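You operate a simulated robot arm through the tools that you are given. There is no shell and no other tool.

Carry out the task below with a simulated two-armed robot. There is one attempt and no reset: what you move stays moved.

TASK
Run the small lift up and down once at 7 bar.
Fine: shut the vent, open the air lever and set the pressure first.

Only the result counts: the job must be done as asked and must still hold three seconds after the hand-in. Knocking over, shifting, dropping, spilling or breaking anything else fails it.

THE ROBOT
Two 7-joint arms with fingered hands on one trunk that stands fixed in place. Base frame: the origin is at the foot of the trunk, x ahead of it, y to its left, z up. Readings come in mm, degrees, newtons and seconds.
The left shoulder is at [50, 214, 869], the right one opposite. With the tool pointing down near the work surface each hand reaches from about 420 to 900 mm from the base axis, measured 20 degrees to its own side. Payload 3 kg a hand.
Tool frame (each hand has its own): the origin (TCP) lies between the finger pads and is the grasp point; the fingertips stand 26 mm ahead of it; z points along the fingers, y is the line along which they close. The gripper opens to 132 mm; its body begins 73 mm behind the TCP. The gripper is a hand of 3 fingers: y runs from the thumb to the fingers, the wrist lies at [0, 0, -229] in the tool frame, and closing takes about 1.5 s.
Orientation is that of the tool frame in the base frame, as a unit quaternion [x, y, z, w]. With the fingers straight down and closing along the base's y, the tool's x points along the base's -x, its y along +y and its z along -z.

THE INTERFACE
- The arms move only by the tool step_arm. It takes "left_deltas", "right_deltas" or both (then of equal length, played together; a hand with none holds still); each is a list of rows, each an object of numbers (a shift or turn left out is 0, a gripper value left out holds the last): "dx", "dy", "dz": the shift along the tool's x, y, z in mm; "rx", "ry", "rz": the turn, a rotation vector about the tool's x, y, z in degrees. In form: [{"dx": .., "dy": .., "dz": .., "rx": .., "ry": .., "rz": ..}, ...]. A call has 1 to 20 rows; each row is the pose to reach, as a shift and turn from the pose commanded when the call began, along the tool's axes at that moment. "left_fingers" and "right_fingers" are, for a hand that has rows, the opening, from 0 (shut) to 1 (fully open), set as the call begins (left out, the last holds). Rows are played at 5 a second. More than 50 mm and 8.6 degrees between two rows, or a gripper value outside its range, and nothing of the call is played. A pose out of reach is approached as far as the arm can. The call stops where the force on the tool passes 40 N (or 10 N more than at its start, if that is more) or the arm is blocked; 0.2 s more then pass. The fingers move at their own pace (about 72 mm/s each) and stop on an object; they squeeze with about 25 N. The grip force told is the motor's: it shows also when the fingers shut on nothing. Time passes only in rows, and 0.2 s behind the last, so rows that repeat a pose let the fingers close. It gives the time, the measured TCP pose, the force on the tool (base axes), the opening and the grip force at its end, in the units of the frame above (readings bear some noise), with the torque about the TCP (base axes, N m) and any sound that the robot's microphone picked up.
- Cameras (640 x 400 px; columns grow to the right, rows downward): "scene" is now at [39.7, -24, 1519.4]; the picture's right is [-0.24, -0.97, 0.00], its down [-0.55, 0.14, -0.82] and it looks along [0.80, -0.20, -0.57] (base axes); focal length 356 px, centre (320, 200). "left" rides on the left gripper at [-62, 3, -92] in its tool frame; the picture's right is [-0.05, -1.00, 0.00], its down [0.83, -0.04, -0.56] and it looks along [0.55, -0.03, 0.83] (tool axes); focal length 230 px, centre (320, 200). "right" rides on the right gripper at [62, 3, -92] in its tool frame; the picture's right is [-0.05, 1.00, 0.00], its down [-0.83, -0.04, -0.56] and it looks along [-0.55, -0.03, 0.83] (tool axes); focal length 230 px, centre (320, 200). There is no depth. A picture from a camera that has moved, and an enlarged one, comes with that camera's place and axes in the base frame and with its lens. The place of the scene camera against the robot may be out by one fixed shift of up to 12 mm in any direction.
- camera(camera): a new picture of that camera. No time passes.
- set_fingers(finger1, finger2, thumb_bend, hand): sets how far each is bent, from 0 (flat) to 100 (curled in); at 30 the hand is open as for a grip, at 70 the pads meet at the TCP. One left out holds its place. A second passes; each finger stops where it meets its share of the squeeze, and holds until it gets a number again. A gripper value or a shape takes the hand back. It gives what a move gives, with no picture; readings hold the bend of each and the force on the fingers (four entries, about 0 where the hand has none), thumb and palm.
- preshape(shape, hand): the hand has 3 fingers and takes this shape, open, in about a second: jaw (thumb against the fingers, like two jaws); tri (thumb and two fingers); tip (a fingertip pinch); poke (one finger out to press); point (the index stretched); flat (the hand flat); cup (the hand cupped); fist (a fist). The gripper value then closes the fingers along that shape, each until it touches; the sizes above hold for jaw. It gives what a move gives, with no picture.
- aim_head(pan, tilt): turns the head with the scene camera to pan (to the left, within 86 degrees either way) and tilt (down, from -29 to 69), counted from straight ahead of the robot. It gives what a move gives.
- enlarge(camera, box): a new picture of the part [left, top, right, bottom] of that camera's present view, enlarged. No time passes.
- job_done(): hands the job in; it is judged then, once.

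Nothing tells you positions but the pictures and the camera data. Unless the task says otherwise, let go and move clear before handing in.

The tools are called after "Request:" as a command line: name --argument value ..., lists and objects as JSON in quotes. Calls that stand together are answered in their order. step_arm: Moves the arms, as the interface text tells. Its arguments: {"type":"object","properties":{"left_deltas":{"type":"array","items":{"type":"object","properties":{"dx":{"type":"number"},"dy":{"type":"number"},"dz":{"type":"number"},"rx":{"type":"number"},"ry":{"type":"number"},"rz":{"type":"number"}}}},"left_fingers":{"type":"number"},"right_deltas":{"type":"array","items":{"type":"object","properties":{"dx":{"type":"number"},"dy":{"type":"number"},"dz":{"type":"number"},"rx":{"type":"number"},"ry":{"type":"number"},"rz":{"type":"number"}}}},"right_fingers":{"type":"number"}},"required":[]} The other tools are called the same way: preshape (shape, hand) gives the hand a shape; set_fingers (finger1, finger2, thumb_bend, hand) moves the fingers one by one; aim_head (pan, tilt) turns the head that bears the scene camera; camera (camera) takes a picture; enlarge (camera, box) takes an enlarged picture of a part of a camera's view; job_done () hands the job in.

At the start:

```text
time: 0.0
left_tool_pos: [506.9, 165.4, 1164.2]
left_tool_rot: [0.091, 0.996, 0.0, 0.0]
left_ft_force: [0.7, -0.1, 0.9]
left_moment: [-0.03, 0.0, 0.02]
left_opening: 132.0
left_grasp_force: 0.0
left_shape: jaw
left_bend: [30.0, 30.0, 30.0]
left_finger forces: [0.0, 0.0, 0.0, 0.0, 0.0, 0.0]
right_tool_pos: [454.8, -278.2, 1233.0]
right_tool_rot: [0.091, 0.996, 0.0, 0.0]
right_ft_force: [-0.1, 0.8, 0.8]
right_moment: [0.02, 0.02, 0.0]
right_opening: 132.0
right_grasp_force: 0.0
right_shape: jaw
right_bend: [30.0, 30.0, 30.0]
right_finger forces: [0.1, 0.0, 0.0, 0.0, 0.1, 0.0]
head pan, tilt (commanded): [-13.9, 34.8]
```

scene: 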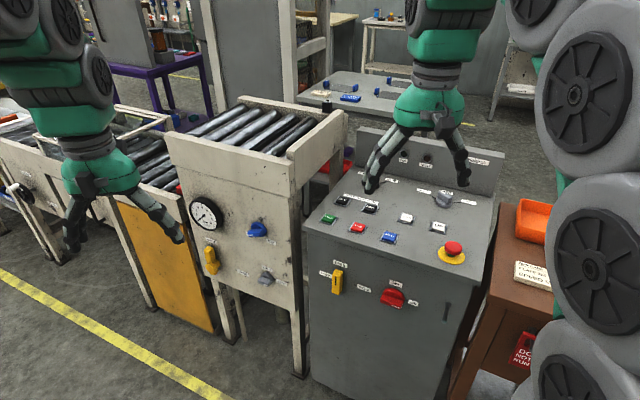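
right: 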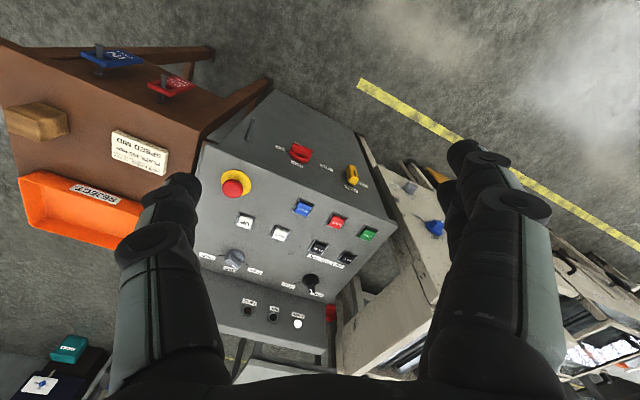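
left: 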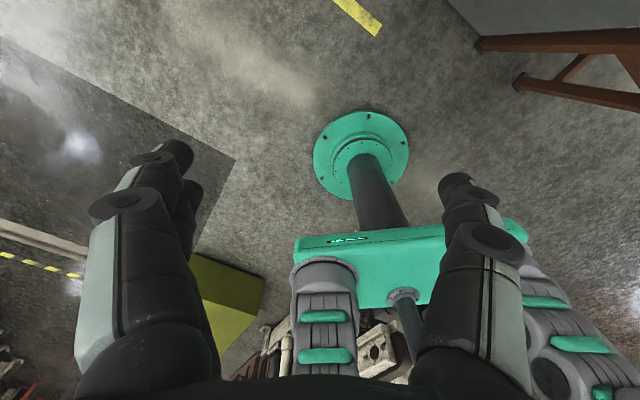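

I see a grey control console with buttons, a lift/roller stand with a pressure gauge, a yellow lever, a blue knob and a grey valve. I'll look closer at the labels before moving.

Request:
enlarge --camera "scene" --box '[160, 180, 320, 300]'

Request:
enlarge --camera "scene" --box '[300, 140, 500, 320]'

Request:
enlarge --camera "right" --box '[180, 120, 460, 340]'

```text
3.33 times, centred on (240, 240) of scene
camera zoom: at [39.7, -24.0, 1519.4], right [-0.24, -0.97, 0.0], down [-0.55, 0.14, -0.82], along [0.8, -0.2, -0.57], focal length 1185 px, centre (587, 67)
```

zoom: 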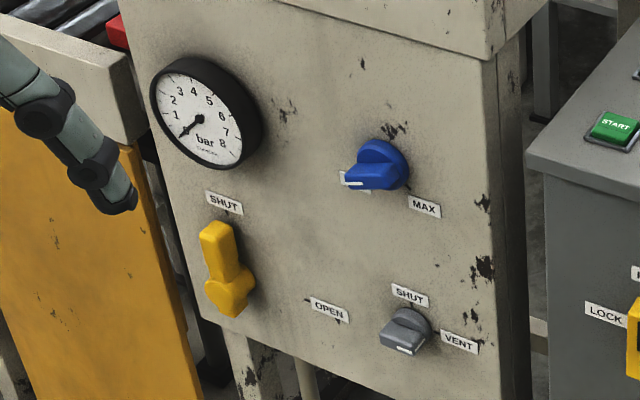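

```text
2.22 times, centred on (400, 230) of scene
camera zoom: at [39.7, -24.0, 1519.4], right [-0.24, -0.97, 0.0], down [-0.55, 0.14, -0.82], along [0.8, -0.2, -0.57], focal length 790 px, centre (142, 133)
```

zoom: 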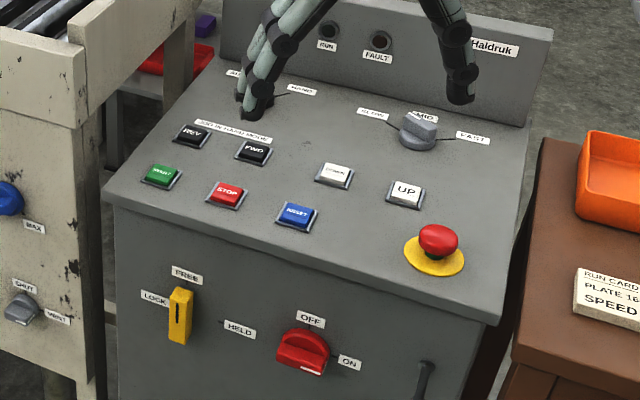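

```text
1.82 times, centred on (320, 230) of right
camera zoom: at [396.3, -264.9, 1325.6], right [0.23, 0.97, 0.0], down [0.81, -0.19, 0.56], along [0.54, -0.13, -0.83], focal length 418 px, centre (320, 146)
```

zoom: 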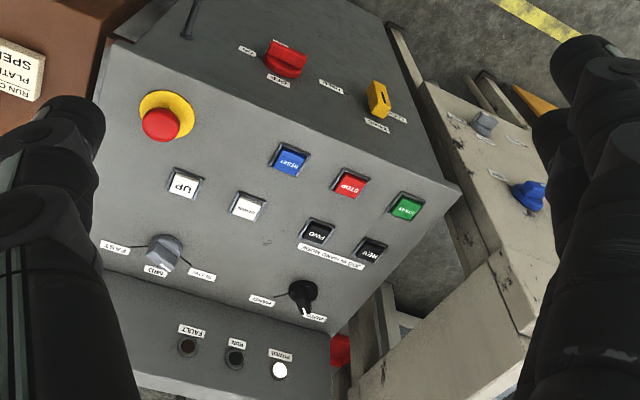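

The lift stand carries the air controls (gauge, yellow SHUT/OPEN lever, blue regulator, grey SHUT/VENT knob) and the console carries UP/DOWN buttons. I'll zoom further to read the pointers and look around.

Request:
enlarge --camera "scene" --box '[236, 210, 300, 250]'

Request:
enlarge --camera "scene" --box '[240, 250, 304, 290]'

Request:
enlarge --camera "scene" --box '[186, 190, 250, 230]'

Request:
enlarge --camera "scene" --box '[316, 250, 416, 312]'

Request:
enlarge --camera "scene" --box '[186, 230, 250, 290]'

Request:
enlarge --camera "right" --box '[200, 230, 340, 330]'

```text
10.00 times, centred on (268, 230) of scene
camera zoom: at [39.7, -24.0, 1519.4], right [-0.24, -0.97, 0.0], down [-0.55, 0.14, -0.82], along [0.8, -0.2, -0.57], focal length 3556 px, centre (840, -100)
```

zoom: 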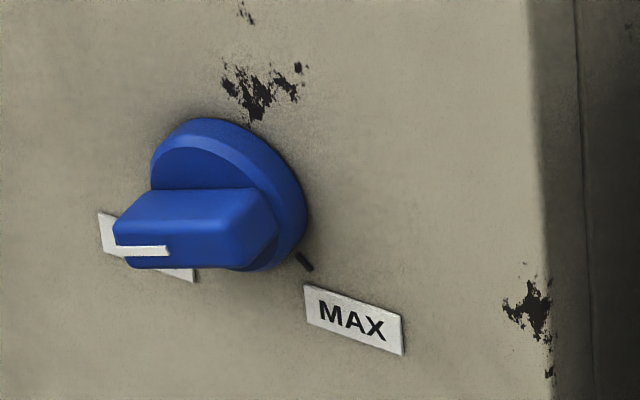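

```text
10.00 times, centred on (272, 270) of scene
camera zoom: at [39.7, -24.0, 1519.4], right [-0.24, -0.97, 0.0], down [-0.55, 0.14, -0.82], along [0.8, -0.2, -0.57], focal length 3556 px, centre (800, -500)
```

zoom: 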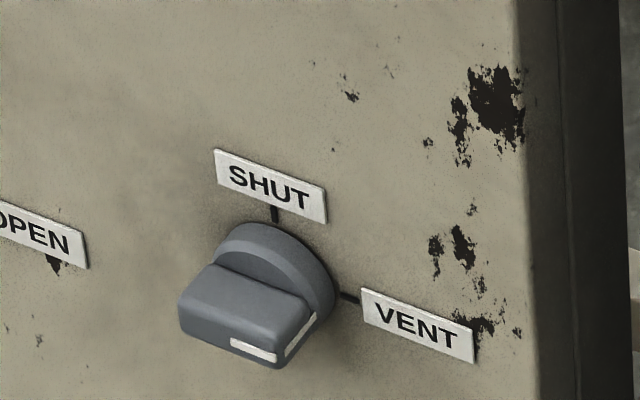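

```text
10.00 times, centred on (218, 210) of scene
camera zoom: at [39.7, -24.0, 1519.4], right [-0.24, -0.97, 0.0], down [-0.55, 0.14, -0.82], along [0.8, -0.2, -0.57], focal length 3556 px, centre (1340, 100)
```

zoom: 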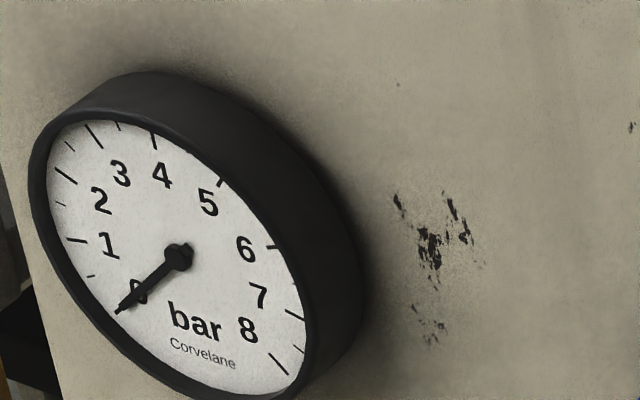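

```text
6.40 times, centred on (366, 281) of scene
camera zoom: at [39.7, -24.0, 1519.4], right [-0.24, -0.97, 0.0], down [-0.55, 0.14, -0.82], along [0.8, -0.2, -0.57], focal length 2276 px, centre (26, -318)
```

zoom: 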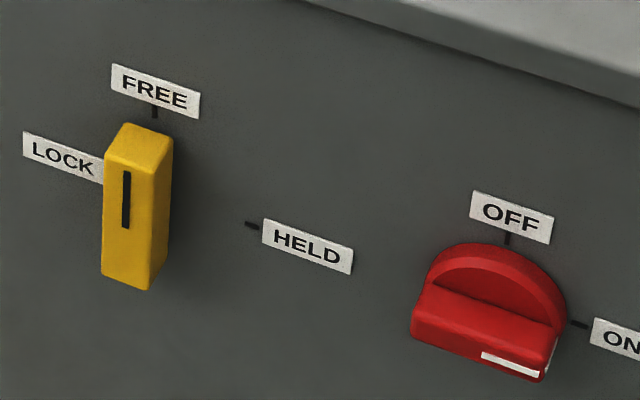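

```text
6.67 times, centred on (218, 260) of scene
camera zoom: at [39.7, -24.0, 1519.4], right [-0.24, -0.97, 0.0], down [-0.55, 0.14, -0.82], along [0.8, -0.2, -0.57], focal length 2370 px, centre (1000, -200)
```

zoom: 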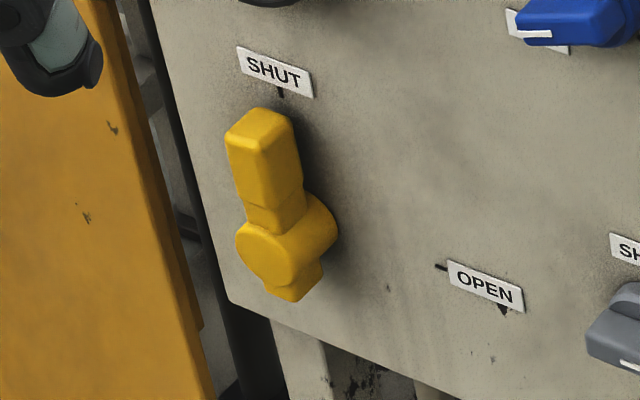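

```text
4.00 times, centred on (270, 280) of right
camera zoom: at [396.3, -264.9, 1325.6], right [0.23, 0.97, 0.0], down [0.81, -0.19, 0.56], along [0.54, -0.13, -0.83], focal length 920 px, centre (520, -120)
```

zoom: 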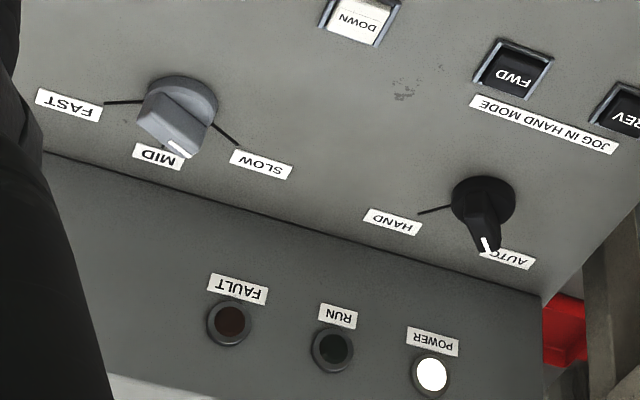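

The gauge reads 0, the air lever is at SHUT, the vent knob points to VENT, the regulator is at its minimum and the power lamp is lit. Next I'll look around for the small lift itself and the run card.

Request:
enlarge --camera "scene" --box '[480, 190, 580, 380]'

Request:
enlarge --camera "scene" --box '[0, 60, 240, 260]'

Request:
enlarge --camera "scene" --box '[160, 60, 420, 220]'

Request:
enlarge --camera "right" --box '[0, 30, 220, 250]'

Request:
enlarge --camera "right" --box '[360, 120, 640, 400]'

```text
2.11 times, centred on (530, 285) of scene
camera zoom: at [39.7, -24.0, 1519.4], right [-0.24, -0.97, 0.0], down [-0.55, 0.14, -0.82], along [0.8, -0.2, -0.57], focal length 749 px, centre (-122, 21)
```

zoom: 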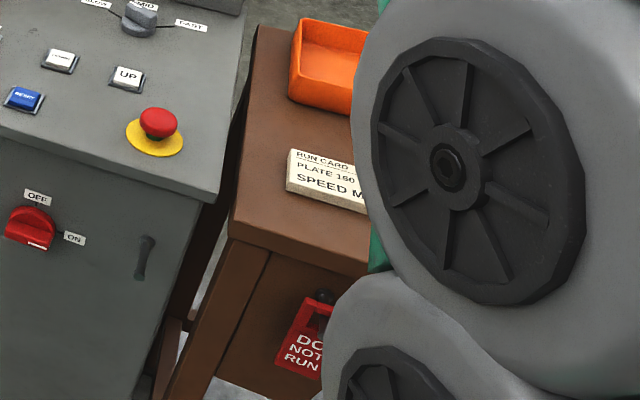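

```text
2.00 times, centred on (120, 160) of scene
camera zoom: at [39.7, -24.0, 1519.4], right [-0.24, -0.97, 0.0], down [-0.55, 0.14, -0.82], along [0.8, -0.2, -0.57], focal length 711 px, centre (720, 280)
```

zoom: 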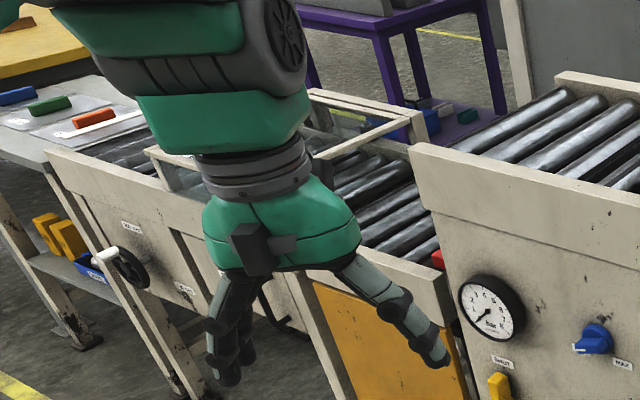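

```text
2.46 times, centred on (290, 140) of scene
camera zoom: at [39.7, -24.0, 1519.4], right [-0.24, -0.97, 0.0], down [-0.55, 0.14, -0.82], along [0.8, -0.2, -0.57], focal length 875 px, centre (394, 348)
```

zoom: 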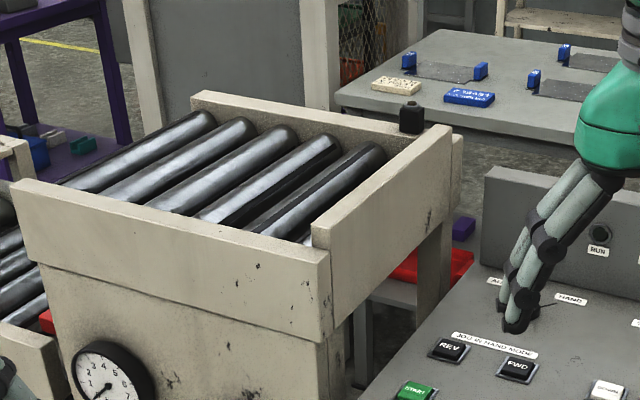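

```text
1.82 times, centred on (110, 140) of right
camera zoom: at [396.3, -264.9, 1325.6], right [0.23, 0.97, 0.0], down [0.81, -0.19, 0.56], along [0.54, -0.13, -0.83], focal length 418 px, centre (702, 309)
```

zoom: 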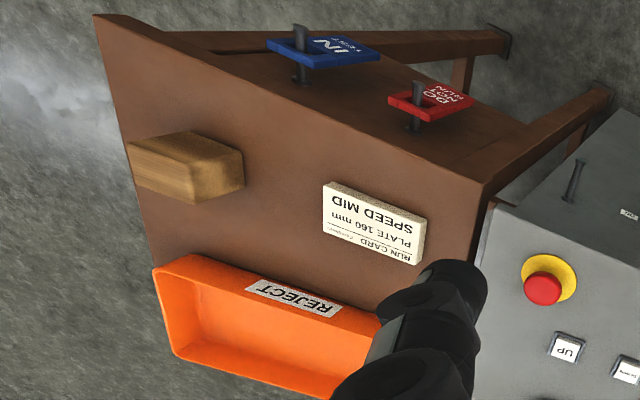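

```text
1.43 times, centred on (500, 260) of right
camera zoom: at [396.3, -264.9, 1325.6], right [0.23, 0.97, 0.0], down [0.81, -0.19, 0.56], along [0.54, -0.13, -0.83], focal length 329 px, centre (63, 114)
```

zoom: 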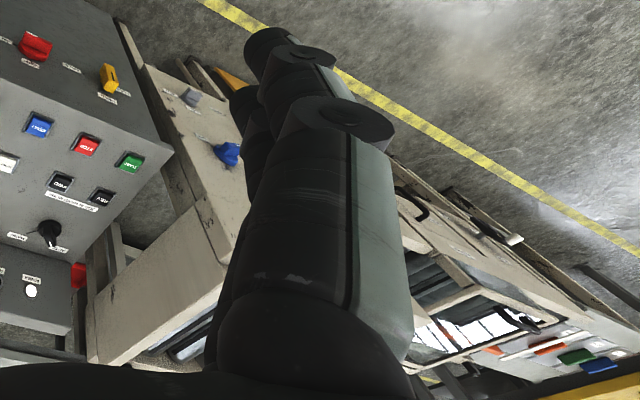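

Controls are clear enough; now I'll turn the head to see the rest of the cell (where the small lift is) before moving the arms.

Request:
aim_head --pan 10 --tilt 30

Request:
camera --camera "scene"

Request:
aim_head --pan -50 --tilt 35

Request:
camera --camera "scene"

Request:
aim_head --pan 55 --tilt 35

Request:
camera --camera "scene"

```text
time: 0.9
left_tool_pos: [506.6, 164.8, 1163.1]
left_tool_rot: [0.091, 0.996, 0.0, -0.001]
left_ft_force: [-0.7, 0.4, 0.0]
left_moment: [-0.03, 0.02, -0.02]
left_opening: 131.7
left_grasp_force: 0.1
left_shape: jaw
left_bend: [30.0, 30.0, 30.0]
left_finger forces: [0.0, 0.0, 0.0, 0.1, 0.1, 0.1]
right_tool_pos: [454.3, -278.6, 1232.3]
right_tool_rot: [0.09, 0.996, -0.001, -0.001]
right_ft_force: [0.9, 0.4, 0.0]
right_moment: [-0.02, -0.02, 0.02]
right_opening: 132.0
right_grasp_force: 0.0
right_shape: jaw
right_bend: [30.0, 30.0, 30.0]
right_finger forces: [0.0, 0.1, 0.0, 0.0, 0.0, 0.1]
head pan, tilt (commanded): [10.0, 30.0]
```

```text
taken
camera scene: at [43.2, 12.9, 1526.8], right [0.17, -0.98, 0.0], down [-0.49, -0.09, -0.87], along [0.85, 0.15, -0.5], focal length 356 px, centre (320, 200)
```

scene: 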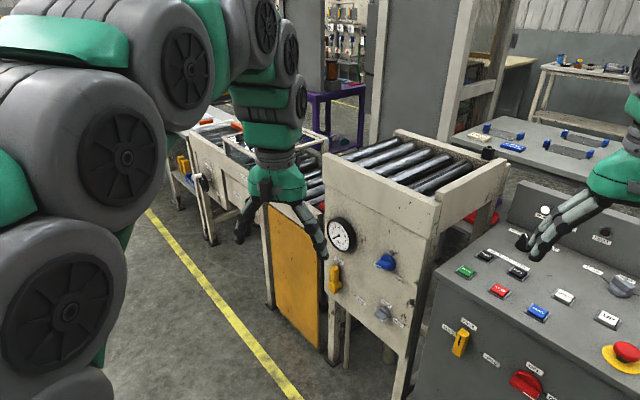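

```text
time: 2.2
left_tool_pos: [507.0, 165.8, 1162.9]
left_tool_rot: [0.092, 0.996, 0.0, 0.001]
left_ft_force: [0.2, 0.2, 0.4]
left_moment: [0.01, -0.02, -0.03]
left_opening: 131.8
left_grasp_force: 0.1
left_shape: jaw
left_bend: [30.0, 30.0, 30.0]
left_finger forces: [0.1, 0.0, 0.0, 0.0, 0.1, 0.0]
right_tool_pos: [454.7, -279.2, 1231.5]
right_tool_rot: [0.09, 0.996, 0.0, 0.0]
right_ft_force: [0.0, -0.7, 0.0]
right_moment: [-0.03, 0.04, 0.01]
right_opening: 132.0
right_grasp_force: 0.1
right_shape: jaw
right_bend: [30.0, 30.0, 30.0]
right_finger forces: [0.0, 0.1, 0.0, 0.1, 0.0, 0.1]
head pan, tilt (commanded): [-50.0, 35.0]
```

```text
taken
camera scene: at [10.8, -70.1, 1519.1], right [-0.77, -0.64, 0.0], down [-0.37, 0.44, -0.82], along [0.53, -0.63, -0.57], focal length 356 px, centre (320, 200)
```

scene: 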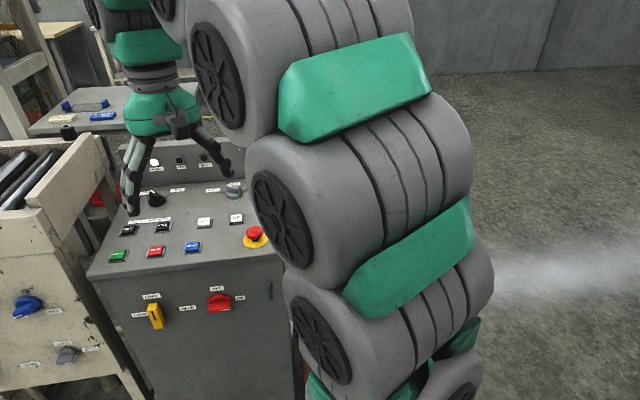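

```text
time: 4.0
left_tool_pos: [506.2, 165.5, 1163.4]
left_tool_rot: [0.091, 0.996, -0.001, 0.0]
left_ft_force: [0.0, 0.0, 0.5]
left_moment: [0.03, 0.02, -0.02]
left_opening: 132.0
left_grasp_force: 0.1
left_shape: jaw
left_bend: [30.0, 30.0, 30.0]
left_finger forces: [0.1, 0.1, 0.0, 0.0, 0.1, 0.0]
right_tool_pos: [454.9, -278.6, 1231.9]
right_tool_rot: [0.09, 0.996, 0.0, 0.001]
right_ft_force: [0.3, 0.2, -0.2]
right_moment: [-0.01, 0.03, -0.01]
right_opening: 132.1
right_grasp_force: 0.0
right_shape: jaw
right_bend: [30.0, 30.0, 30.0]
right_finger forces: [0.1, 0.0, 0.0, 0.0, 0.0, 0.0]
head pan, tilt (commanded): [55.0, 35.0]
```

```text
taken
camera scene: at [4.7, 69.4, 1519.1], right [0.82, -0.57, 0.0], down [-0.33, -0.47, -0.82], along [0.47, 0.67, -0.57], focal length 356 px, centre (320, 200)
```

scene: 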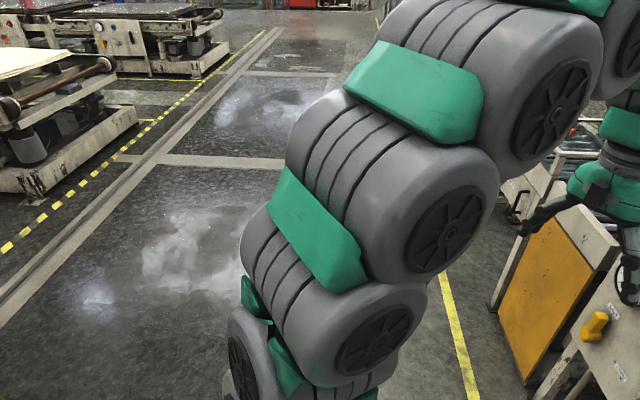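

The air panel is a vertical face at roughly x≈890, y≈-45, z≈830 (blue knob) and turned to face slightly left of the robot, while the console sits to its right. I'll bring the left hand to point forward at the air panel, still about 250 mm away, to view it with the left camera.

Request:
aim_head --pan -10 --tilt 38

Request:
step_arm --left_deltas '[{"rz": 8}, {"rz": 16}, {"rz": 24.2}]'

Request:
step_arm --left_deltas '[{"dx": -15, "dy": 4, "dz": 22, "ry": -8}, {"dx": -30, "dy": 7, "dz": 44, "ry": -16}, {"dx": -45, "dy": 11, "dz": 66, "ry": -24}, {"dx": -60, "dy": 14, "dz": 88, "ry": -32}, {"dx": -75, "dy": 18, "dz": 110, "ry": -40}, {"dx": -90, "dy": 21, "dz": 132, "ry": -48}, {"dx": -105, "dy": 25, "dz": 154, "ry": -56}, {"dx": -120, "dy": 29, "dz": 176, "ry": -64}, {"dx": -135, "dy": 33, "dz": 198, "ry": -72}, {"dx": -150, "dy": 36, "dz": 220, "ry": -80}, {"dx": -166, "dy": 40, "dz": 242, "ry": -86}, {"dx": -181.8, "dy": 42.9, "dz": 263, "ry": -90}]'

Request:
camera --camera "left"

Request:
camera --camera "scene"

```text
time: 5.4
left_tool_pos: [506.7, 164.1, 1164.9]
left_tool_rot: [0.092, 0.996, 0.0, 0.0]
left_ft_force: [-0.6, -1.1, -0.6]
left_moment: [0.0, 0.03, -0.03]
left_opening: 131.9
left_grasp_force: 0.2
left_shape: jaw
left_bend: [30.0, 30.0, 30.0]
left_finger forces: [0.0, 0.1, 0.1, 0.0, 0.0, 0.0]
right_tool_pos: [456.3, -279.8, 1233.4]
right_tool_rot: [0.092, 0.996, -0.001, 0.0]
right_ft_force: [0.2, 0.0, -0.1]
right_moment: [0.0, -0.02, -0.02]
right_opening: 131.7
right_grasp_force: 0.1
right_shape: jaw
right_bend: [30.0, 30.0, 30.0]
right_finger forces: [0.0, 0.0, 0.0, 0.1, 0.0, 0.0]
head pan, tilt (commanded): [-10.0, 38.0]
```

```text
time: 6.2
left_tool_pos: [507.1, 162.7, 1163.3]
left_tool_rot: [0.299, 0.954, 0.0, -0.001]
left_ft_force: [0.1, 0.7, -0.3]
left_moment: [-0.03, -0.01, -0.02]
left_opening: 132.0
left_grasp_force: 0.1
left_shape: jaw
left_bend: [30.0, 30.0, 30.0]
left_finger forces: [0.0, 0.0, 0.0, 0.0, 0.0, 0.1]
right_tool_pos: [455.3, -279.1, 1231.6]
right_tool_rot: [0.09, 0.996, 0.0, 0.0]
right_ft_force: [0.2, 0.7, -0.7]
right_moment: [-0.01, 0.0, 0.01]
right_opening: 132.0
right_grasp_force: 0.0
right_shape: jaw
right_bend: [30.0, 30.0, 30.0]
right_finger forces: [0.0, 0.0, 0.0, 0.0, 0.1, 0.0]
head pan, tilt (commanded): [-10.0, 38.0]
```

```text
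time: 8.8
left_tool_pos: [677.5, 94.4, 903.7]
left_tool_rot: [0.21, 0.673, -0.212, 0.677]
left_ft_force: [0.1, 0.5, 0.0]
left_moment: [0.0, -0.02, 0.01]
left_opening: 132.1
left_grasp_force: 0.0
left_shape: jaw
left_bend: [30.0, 30.0, 30.0]
left_finger forces: [0.0, 0.1, 0.1, 0.0, 0.0, 0.1]
left hand out of reach, approached as far as the arm can: row 9, 10
right_tool_pos: [454.4, -278.4, 1232.7]
right_tool_rot: [0.091, 0.996, 0.0, -0.001]
right_ft_force: [-0.2, 0.8, 0.7]
right_moment: [-0.03, -0.02, 0.01]
right_opening: 131.9
right_grasp_force: 0.1
right_shape: jaw
right_bend: [30.0, 30.0, 30.0]
right_finger forces: [0.0, 0.0, 0.1, 0.1, 0.1, 0.0]
head pan, tilt (commanded): [-10.0, 38.0]
```

```text
taken
camera left: at [603.3, 149.2, 964.8], right [-0.57, -0.82, 0.05], down [-0.48, 0.28, -0.83], along [0.67, -0.5, -0.55], focal length 230 px, centre (320, 200)
```

left: 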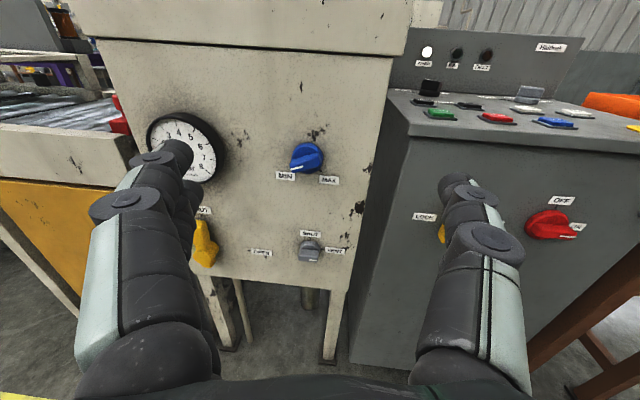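

```text
taken
camera scene: at [38.9, -17.8, 1514.5], right [-0.17, -0.98, 0.0], down [-0.61, 0.11, -0.79], along [0.78, -0.14, -0.62], focal length 356 px, centre (320, 200)
```

scene: 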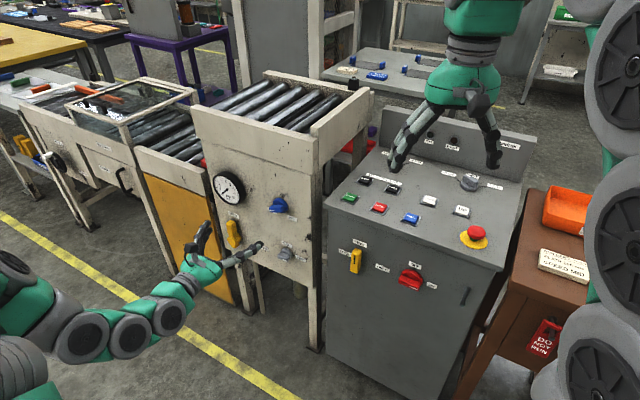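

The left camera now sees the whole air panel nearly square-on: gauge, lever, blue MIN/MAX regulator and SHUT/VENT knob. I'll zoom in to fix pixel positions.

Request:
enlarge --camera "left" --box '[260, 130, 360, 192]'

Request:
enlarge --camera "left" --box '[240, 220, 360, 295]'

Request:
enlarge --camera "left" --box '[90, 100, 250, 280]'

Request:
enlarge --camera "left" --box '[360, 30, 640, 250]'

Request:
enlarge --camera "scene" --box '[180, 150, 330, 290]'

```text
6.40 times, centred on (310, 161) of left
camera zoom: at [603.3, 149.2, 964.8], right [-0.57, -0.82, 0.05], down [-0.48, 0.28, -0.83], along [0.67, -0.5, -0.55], focal length 1472 px, centre (384, 450)
```

zoom: 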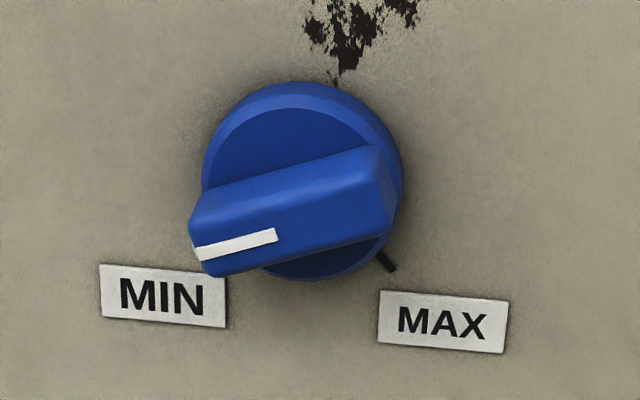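

```text
5.33 times, centred on (300, 258) of left
camera zoom: at [603.3, 149.2, 964.8], right [-0.57, -0.82, 0.05], down [-0.48, 0.28, -0.83], along [0.67, -0.5, -0.55], focal length 1227 px, centre (427, -107)
```

zoom: 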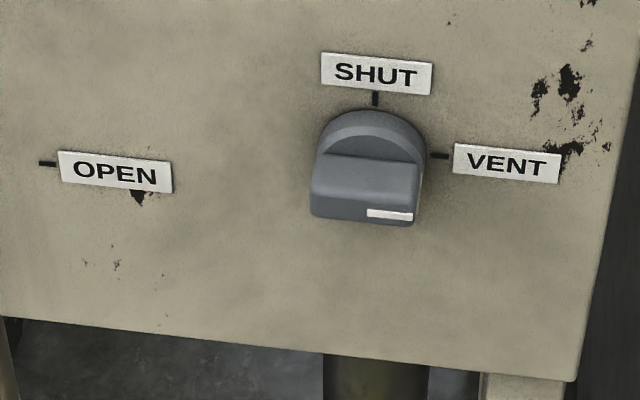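

```text
2.22 times, centred on (170, 190) of left
camera zoom: at [603.3, 149.2, 964.8], right [-0.57, -0.82, 0.05], down [-0.48, 0.28, -0.83], along [0.67, -0.5, -0.55], focal length 511 px, centre (653, 222)
```

zoom: 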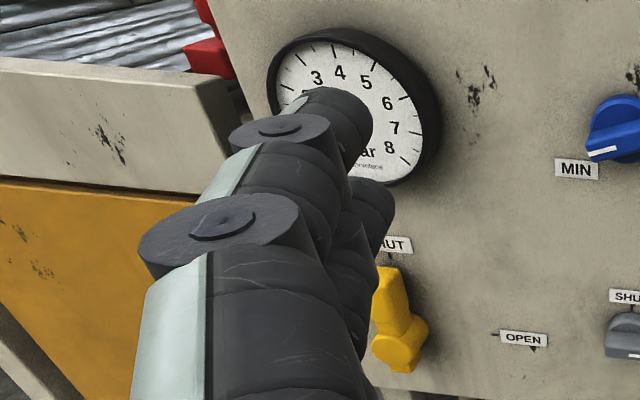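

```text
1.82 times, centred on (500, 140) of left
camera zoom: at [603.3, 149.2, 964.8], right [-0.57, -0.82, 0.05], down [-0.48, 0.28, -0.83], along [0.67, -0.5, -0.55], focal length 418 px, centre (-7, 309)
```

zoom: 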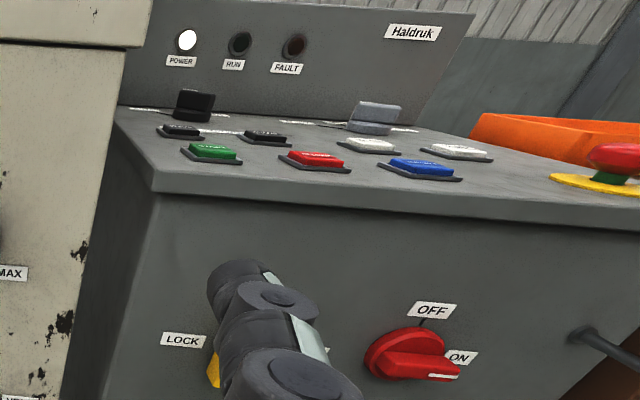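

```text
2.86 times, centred on (255, 220) of scene
camera zoom: at [38.9, -17.8, 1514.5], right [-0.17, -0.98, 0.0], down [-0.61, 0.11, -0.79], along [0.78, -0.14, -0.62], focal length 1016 px, centre (506, 143)
```

zoom: 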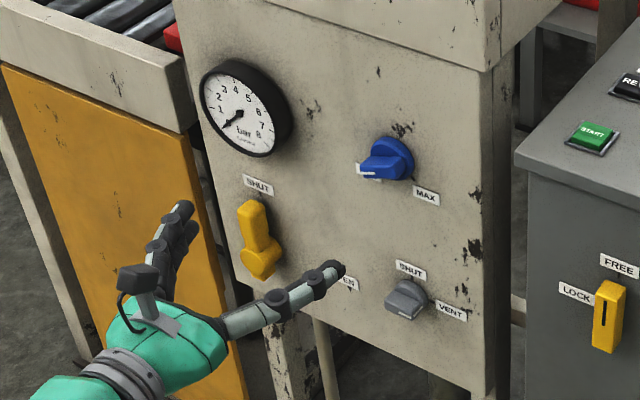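

From triangulation the air panel is vertical with inward normal ≈(0.768,-0.64,0); blue knob axis ≈(907,-48,814), vent knob ≈(901,-55,601), lever hub ≈(1053,127,573). The vent pointer is at VENT (3 o'clock) and must go CCW to SHUT. I'll move the left hand in front of the vent knob and turn the hand so the fingers close vertically across its bar.

Request:
step_arm --left_deltas '[{"dx": 38, "dy": 2, "dz": 10, "rx": 2}, {"dx": 76, "dy": 4, "dz": 20, "rx": 4}, {"dx": 114, "dy": 6, "dz": 30, "rx": 5.1}, {"dx": 152, "dy": 8, "dz": 50, "rx": 5.1}, {"dx": 190, "dy": 10, "dz": 75, "rx": 5.1}, {"dx": 228, "dy": 12, "dz": 100, "rx": 5.1}, {"dx": 266, "dy": 13, "dz": 125, "rx": 5.1}, {"dx": 303.6, "dy": 14.6, "dz": 150, "rx": 5.1}]'

Request:
camera --camera "left"

Request:
camera --camera "scene"

```text
time: 10.6
left_tool_pos: [813.7, 27.0, 592.4]
left_tool_rot: [0.241, 0.665, -0.241, 0.665]
left_ft_force: [0.3, -0.2, -0.6]
left_moment: [0.02, 0.0, 0.01]
left_opening: 132.0
left_grasp_force: 0.0
left_shape: jaw
left_bend: [30.0, 30.0, 30.0]
left_finger forces: [0.0, 0.0, 0.0, 0.0, 0.0, 0.0]
right_tool_pos: [455.4, -277.8, 1231.5]
right_tool_rot: [0.091, 0.996, 0.0, 0.001]
right_ft_force: [0.0, -0.8, -1.3]
right_moment: [0.0, 0.0, 0.02]
right_opening: 132.1
right_grasp_force: 0.1
right_shape: jaw
right_bend: [30.0, 30.0, 30.0]
right_finger forces: [0.0, 0.1, 0.0, 0.2, 0.1, 0.1]
head pan, tilt (commanded): [-10.0, 38.0]
```

```text
taken
camera left: at [744.3, 87.3, 654.5], right [-0.64, -0.77, 0.05], down [-0.46, 0.32, -0.83], along [0.62, -0.55, -0.56], focal length 230 px, centre (320, 200)
```

left: 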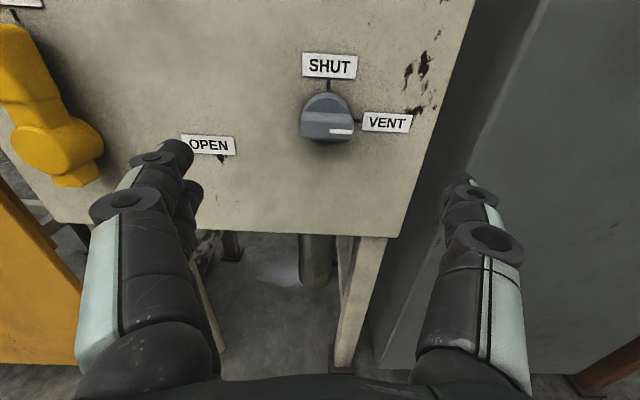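

```text
taken
camera scene: at [39.1, -17.7, 1514.5], right [-0.17, -0.98, 0.0], down [-0.61, 0.11, -0.79], along [0.78, -0.14, -0.62], focal length 356 px, centre (320, 200)
```

scene: 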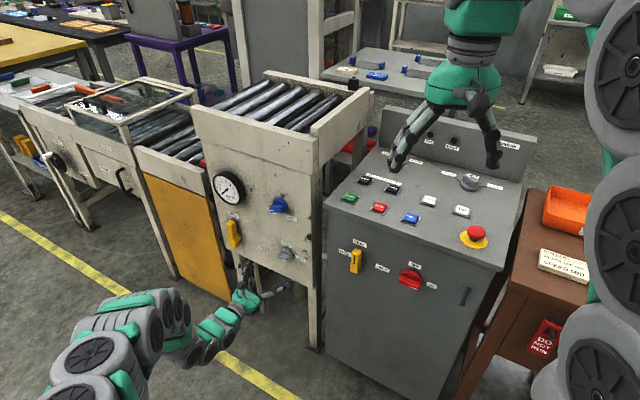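

The hand is now square to the panel near the vent knob, with the camera reading its pointer at VENT. I'll zoom for an accurate second fix.

Request:
enlarge --camera "left" --box '[270, 40, 430, 160]'

Request:
enlarge --camera "left" --box '[0, 0, 250, 220]'

```text
3.33 times, centred on (350, 100) of left
camera zoom: at [744.3, 87.3, 654.5], right [-0.64, -0.77, 0.05], down [-0.46, 0.32, -0.83], along [0.62, -0.55, -0.56], focal length 767 px, centre (220, 533)
```

zoom: 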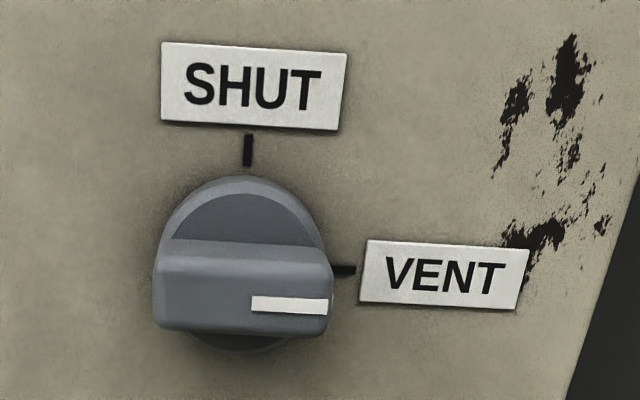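

```text
1.82 times, centred on (125, 110) of left
camera zoom: at [744.3, 87.3, 654.5], right [-0.64, -0.77, 0.05], down [-0.46, 0.32, -0.83], along [0.62, -0.55, -0.56], focal length 418 px, centre (674, 364)
```

zoom: 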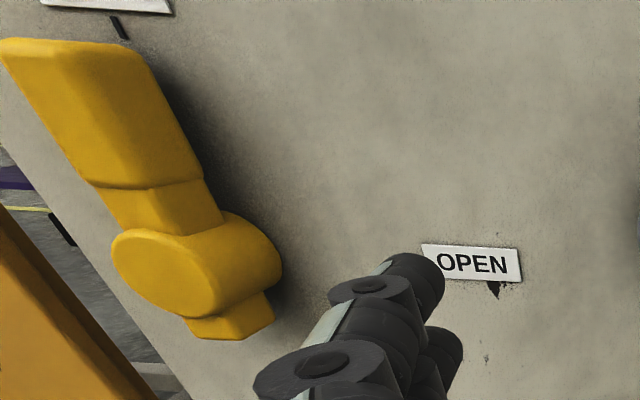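

The vent knob axis is at about (901,-55,601) with its bar standing ~36 mm off the panel. I'll centre on it and turn the hand 90° so the fingers close above and below the bar.

Request:
step_arm --left_deltas '[{"dx": -9, "dy": -7, "rz": 8}, {"dx": -9, "dy": -7, "rz": 16}, {"dx": -9, "dy": -7, "rz": 24}, {"dx": -9, "dy": -7, "rz": 32}, {"dx": -9, "dy": -7, "rz": 40}, {"dx": -9, "dy": -7, "rz": 48}, {"dx": -9, "dy": -7, "rz": 56}, {"dx": -9, "dy": -7, "rz": 64}, {"dx": -9, "dy": -7, "rz": 72}, {"dx": -9, "dy": -7, "rz": 80}, {"dx": -9, "dy": -7, "rz": 88}, {"dx": -9, "dy": -7, "rz": 90}]' --left_fingers 0.5

Request:
camera --camera "left"

Request:
camera --camera "scene"

```text
time: 13.2
left_tool_pos: [808.0, 18.6, 606.4]
left_tool_rot: [0.64, 0.299, 0.3, 0.64]
left_ft_force: [-0.1, 0.3, 0.3]
left_moment: [-0.01, 0.01, -0.01]
left_opening: 66.6
left_grasp_force: 0.1
left_shape: jaw
left_bend: [73.0, 73.0, 70.0]
left_finger forces: [0.0, 0.0, 0.0, 0.0, 0.0, 0.1]
right_tool_pos: [454.9, -279.9, 1232.2]
right_tool_rot: [0.09, 0.996, 0.0, -0.001]
right_ft_force: [-0.3, -0.1, 0.5]
right_moment: [0.03, 0.01, -0.01]
right_opening: 132.1
right_grasp_force: 0.0
right_shape: jaw
right_bend: [30.0, 30.0, 30.0]
right_finger forces: [0.0, 0.0, 0.0, 0.0, 0.1, 0.0]
head pan, tilt (commanded): [-10.0, 38.0]
```

```text
taken
camera left: at [697.6, 29.9, 609.6], right [-0.03, -0.04, -1.0], down [0.1, 0.99, -0.04], along [0.99, -0.11, -0.03], focal length 230 px, centre (320, 200)
```

left: 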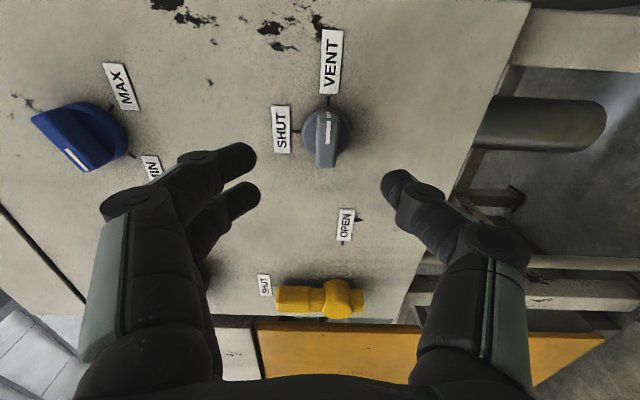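

```text
taken
camera scene: at [39.1, -17.7, 1514.5], right [-0.17, -0.98, 0.0], down [-0.61, 0.11, -0.79], along [0.78, -0.14, -0.62], focal length 356 px, centre (320, 200)
```

scene: 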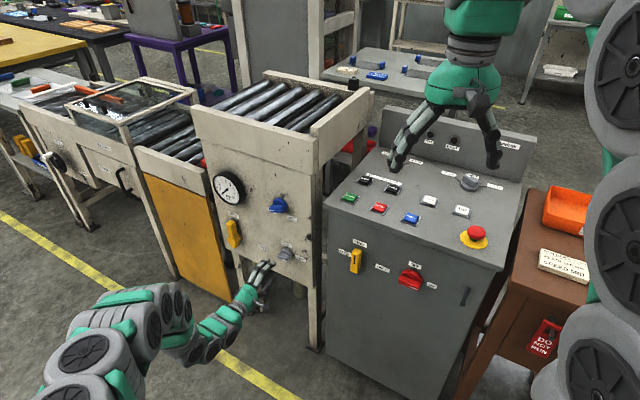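

The fingers now straddle the vent knob's bar (above/below). I'll correct the small offset and advance most of the way, then check.

Request:
step_arm --left_deltas '[{"dx": 3, "dy": -5, "dz": 20}, {"dx": 3, "dy": -5, "dz": 40}, {"dx": 3, "dy": -5, "dz": 60}]'

Request:
camera --camera "left"

```text
time: 14.0
left_tool_pos: [856.0, -16.3, 601.9]
left_tool_rot: [0.64, 0.301, 0.301, 0.64]
left_ft_force: [0.0, 0.2, -1.4]
left_moment: [0.02, -0.01, 0.04]
left_opening: 66.7
left_grasp_force: 0.0
left_shape: jaw
left_bend: [73.0, 73.0, 70.0]
left_finger forces: [0.1, 0.0, 0.0, 0.1, 0.1, 0.1]
right_tool_pos: [455.9, -277.8, 1232.3]
right_tool_rot: [0.091, 0.996, 0.001, 0.0]
right_ft_force: [0.5, 0.3, 0.4]
right_moment: [0.0, 0.01, 0.03]
right_opening: 131.8
right_grasp_force: 0.0
right_shape: jaw
right_bend: [30.0, 30.0, 30.0]
right_finger forces: [0.0, 0.0, 0.0, 0.0, 0.0, 0.0]
head pan, tilt (commanded): [-10.0, 38.0]
```

```text
taken
camera left: at [746.0, -5.7, 605.2], right [-0.03, -0.04, -1.0], down [0.1, 0.99, -0.04], along [0.99, -0.1, -0.03], focal length 230 px, centre (320, 200)
```

left: 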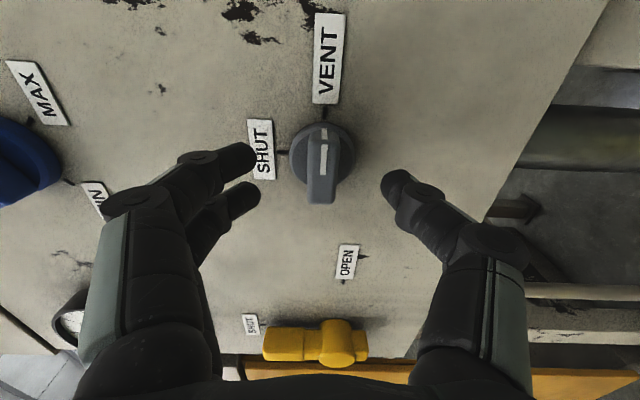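

Alignment looks right with the bar between thumb and fingers. I'll advance the last ~17 mm and close on the bar.

Request:
step_arm --left_deltas '[{"dz": 6}, {"dz": 12}, {"dz": 17}]'

Request:
step_arm --left_deltas '[{}, {}, {}, {}, {}, {}, {}]' --left_fingers 0

Request:
camera --camera "left"

```text
time: 14.8
left_tool_pos: [870.3, -27.4, 601.4]
left_tool_rot: [0.64, 0.3, 0.3, 0.64]
left_ft_force: [0.4, -0.3, -1.1]
left_moment: [-0.01, -0.02, 0.02]
left_opening: 66.6
left_grasp_force: 0.0
left_shape: jaw
left_bend: [73.0, 73.0, 70.0]
left_finger forces: [0.0, 0.1, 0.0, 0.1, 0.0, 0.1]
right_tool_pos: [454.6, -278.8, 1232.0]
right_tool_rot: [0.091, 0.996, 0.0, 0.0]
right_ft_force: [1.2, 0.2, 0.3]
right_moment: [-0.04, -0.03, 0.02]
right_opening: 131.7
right_grasp_force: 0.1
right_shape: jaw
right_bend: [30.0, 30.0, 30.0]
right_finger forces: [0.0, 0.1, 0.0, 0.1, 0.0, 0.0]
head pan, tilt (commanded): [-10.0, 38.0]
```

```text
time: 16.4
left_tool_pos: [869.1, -29.2, 602.4]
left_tool_rot: [0.64, 0.301, 0.299, 0.64]
left_ft_force: [4.4, -3.5, 0.7]
left_moment: [-0.01, -0.03, 0.03]
left_opening: 12.7
left_grasp_force: 25.3
left_shape: jaw
left_bend: [72.0, 72.0, 70.0]
left_finger forces: [11.1, 11.1, 0.0, 0.0, 22.0, 0.1]
right_tool_pos: [454.8, -279.6, 1231.9]
right_tool_rot: [0.091, 0.996, 0.0, 0.0]
right_ft_force: [-0.2, 0.1, 0.9]
right_moment: [0.0, 0.02, 0.01]
right_opening: 132.2
right_grasp_force: 0.0
right_shape: jaw
right_bend: [30.0, 30.0, 30.0]
right_finger forces: [0.1, 0.0, 0.0, 0.0, 0.0, 0.0]
head pan, tilt (commanded): [-10.0, 38.0]
```

```text
taken
camera left: at [759.4, -17.1, 605.1], right [-0.03, -0.04, -1.0], down [0.1, 0.99, -0.04], along [0.99, -0.11, -0.03], focal length 230 px, centre (320, 200)
```

left: 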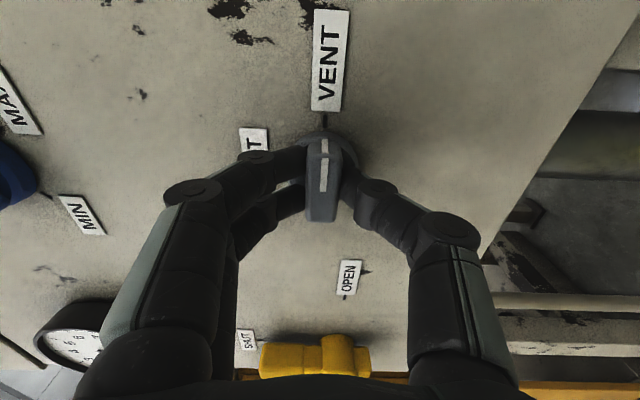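

The bar is gripped firmly (12.7 mm, 25 N). Now I turn it counter-clockwise toward SHUT in small steps.

Request:
step_arm --left_deltas '[{"rz": -7}, {"rz": -14}, {"rz": -21}, {"rz": -28}, {"rz": -35}, {"rz": -42}, {"rz": -49}, {"rz": -56}]'

Request:
camera --camera "left"

```text
time: 18.2
left_tool_pos: [869.3, -28.7, 600.3]
left_tool_rot: [0.423, 0.566, -0.036, 0.706]
left_ft_force: [9.3, 2.1, 2.8]
left_moment: [-0.02, -0.09, 0.18]
left_opening: 12.0
left_grasp_force: 25.0
left_shape: jaw
left_bend: [71.0, 71.0, 70.0]
left_finger forces: [13.7, 13.9, 0.0, 0.0, 19.7, 0.0]
right_tool_pos: [454.4, -278.2, 1232.1]
right_tool_rot: [0.09, 0.996, 0.0, 0.0]
right_ft_force: [-0.1, 0.2, -0.4]
right_moment: [-0.04, 0.0, -0.02]
right_opening: 131.8
right_grasp_force: 0.1
right_shape: jaw
right_bend: [30.0, 30.0, 30.0]
right_finger forces: [0.1, 0.0, 0.0, 0.1, 0.0, 0.0]
head pan, tilt (commanded): [-10.0, 38.0]
```

```text
taken
camera left: at [778.6, 6.3, 654.4], right [-0.55, -0.66, -0.51], down [-0.15, 0.68, -0.71], along [0.82, -0.31, -0.48], focal length 230 px, centre (320, 200)
```

left: 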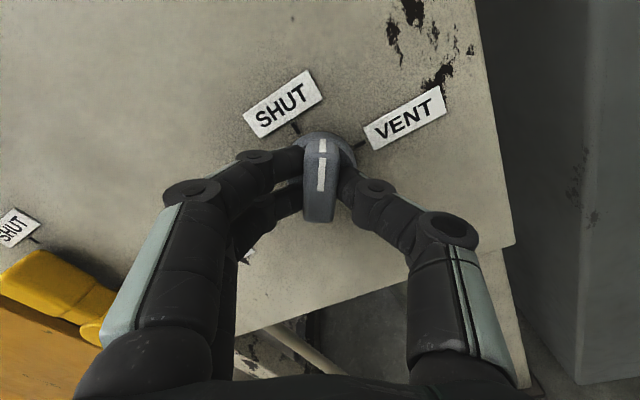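

The knob turns with the hand. I'll continue the remaining turn to SHUT.

Request:
step_arm --left_deltas '[{"rz": -7}, {"rz": -14}, {"rz": -21}, {"rz": -28}, {"rz": -34}, {"rz": -36}]'

Request:
camera --camera "left"

```text
time: 19.6
left_tool_pos: [868.5, -28.4, 602.0]
left_tool_rot: [0.228, 0.669, -0.252, 0.661]
left_ft_force: [15.3, 2.0, -5.0]
left_moment: [0.15, 0.01, 0.29]
left_opening: 12.0
left_grasp_force: 24.8
left_shape: jaw
left_bend: [71.0, 71.0, 70.0]
left_finger forces: [13.5, 15.3, 0.0, 0.0, 17.0, 0.1]
right_tool_pos: [455.2, -278.0, 1231.7]
right_tool_rot: [0.092, 0.996, 0.0, -0.001]
right_ft_force: [-0.2, -0.6, -1.1]
right_moment: [0.01, 0.0, 0.03]
right_opening: 132.0
right_grasp_force: 0.2
right_shape: jaw
right_bend: [30.0, 30.0, 30.0]
right_finger forces: [0.0, 0.1, 0.0, 0.1, 0.1, 0.0]
head pan, tilt (commanded): [-10.0, 38.0]
```

```text
taken
camera left: at [801.5, 34.5, 663.2], right [-0.64, -0.77, 0.09], down [-0.47, 0.3, -0.83], along [0.61, -0.57, -0.55], focal length 230 px, centre (320, 200)
```

left: 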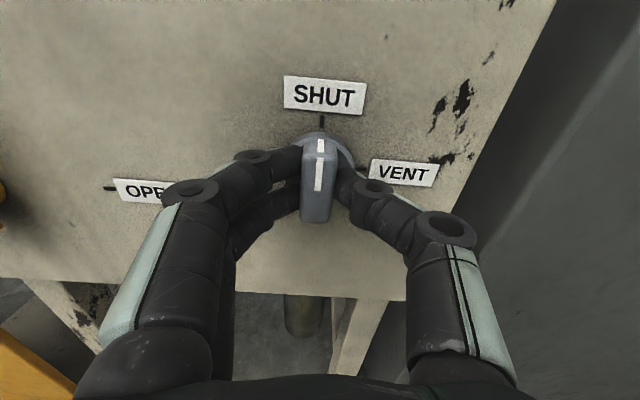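

The pointer now lies at SHUT. I'll release and back off, then verify.

Request:
step_arm --left_deltas '[{}, {}, {}, {}]' --left_fingers 0.5

Request:
step_arm --left_deltas '[{"dz": -25}, {"dz": -50}, {"dz": -80}]'

Request:
camera --camera "left"

Request:
camera --camera "scene"

```text
time: 20.6
left_tool_pos: [868.0, -28.4, 602.4]
left_tool_rot: [0.229, 0.669, -0.252, 0.661]
left_ft_force: [0.3, -0.2, 0.2]
left_moment: [0.0, 0.01, 0.01]
left_opening: 65.3
left_grasp_force: 0.0
left_shape: jaw
left_bend: [73.0, 73.0, 70.0]
left_finger forces: [0.1, 0.0, 0.1, 0.0, 0.1, 0.1]
right_tool_pos: [454.6, -278.6, 1232.2]
right_tool_rot: [0.092, 0.996, 0.0, 0.0]
right_ft_force: [-0.9, 0.3, 0.0]
right_moment: [0.01, -0.02, 0.0]
right_opening: 131.7
right_grasp_force: 0.1
right_shape: jaw
right_bend: [30.0, 30.0, 30.0]
right_finger forces: [0.1, 0.0, 0.1, 0.0, 0.1, 0.0]
head pan, tilt (commanded): [-10.0, 38.0]
```

```text
time: 21.4
left_tool_pos: [806.6, 24.1, 600.7]
left_tool_rot: [0.229, 0.669, -0.251, 0.661]
left_ft_force: [-1.2, -0.2, -0.3]
left_moment: [0.0, 0.0, -0.01]
left_opening: 65.3
left_grasp_force: 0.1
left_shape: jaw
left_bend: [73.0, 73.0, 70.0]
left_finger forces: [0.0, 0.0, 0.0, 0.1, 0.0, 0.0]
right_tool_pos: [453.9, -279.3, 1232.4]
right_tool_rot: [0.092, 0.996, 0.0, -0.001]
right_ft_force: [-0.5, -0.3, -0.7]
right_moment: [0.0, 0.0, -0.03]
right_opening: 132.0
right_grasp_force: 0.1
right_shape: jaw
right_bend: [30.0, 30.0, 30.0]
right_finger forces: [0.1, 0.0, 0.0, 0.1, 0.0, 0.0]
head pan, tilt (commanded): [-10.0, 38.0]
```

```text
taken
camera left: at [739.2, 86.6, 663.0], right [-0.64, -0.77, 0.09], down [-0.47, 0.3, -0.83], along [0.61, -0.57, -0.55], focal length 230 px, centre (320, 200)
```

left: 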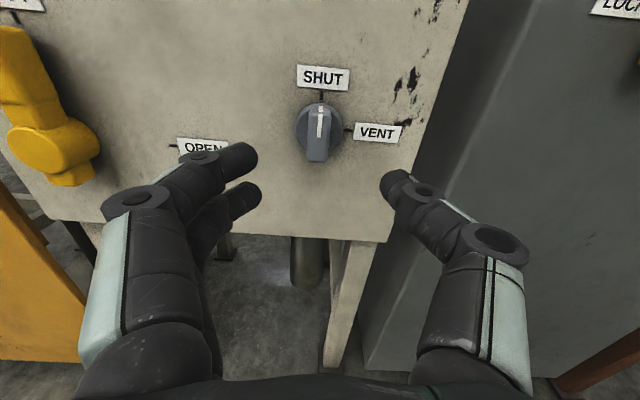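

```text
taken
camera scene: at [39.1, -17.7, 1514.5], right [-0.17, -0.98, 0.0], down [-0.61, 0.11, -0.79], along [0.78, -0.14, -0.62], focal length 356 px, centre (320, 200)
```

scene: 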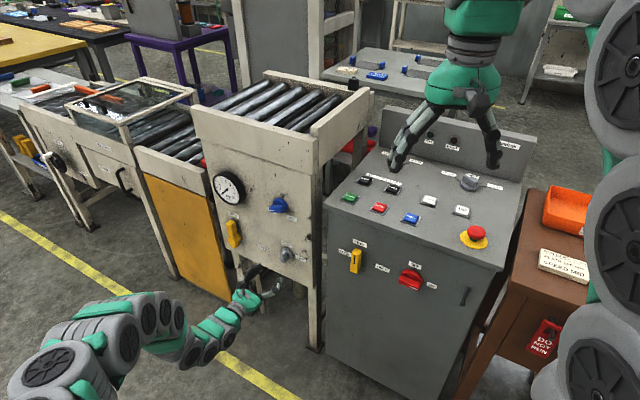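

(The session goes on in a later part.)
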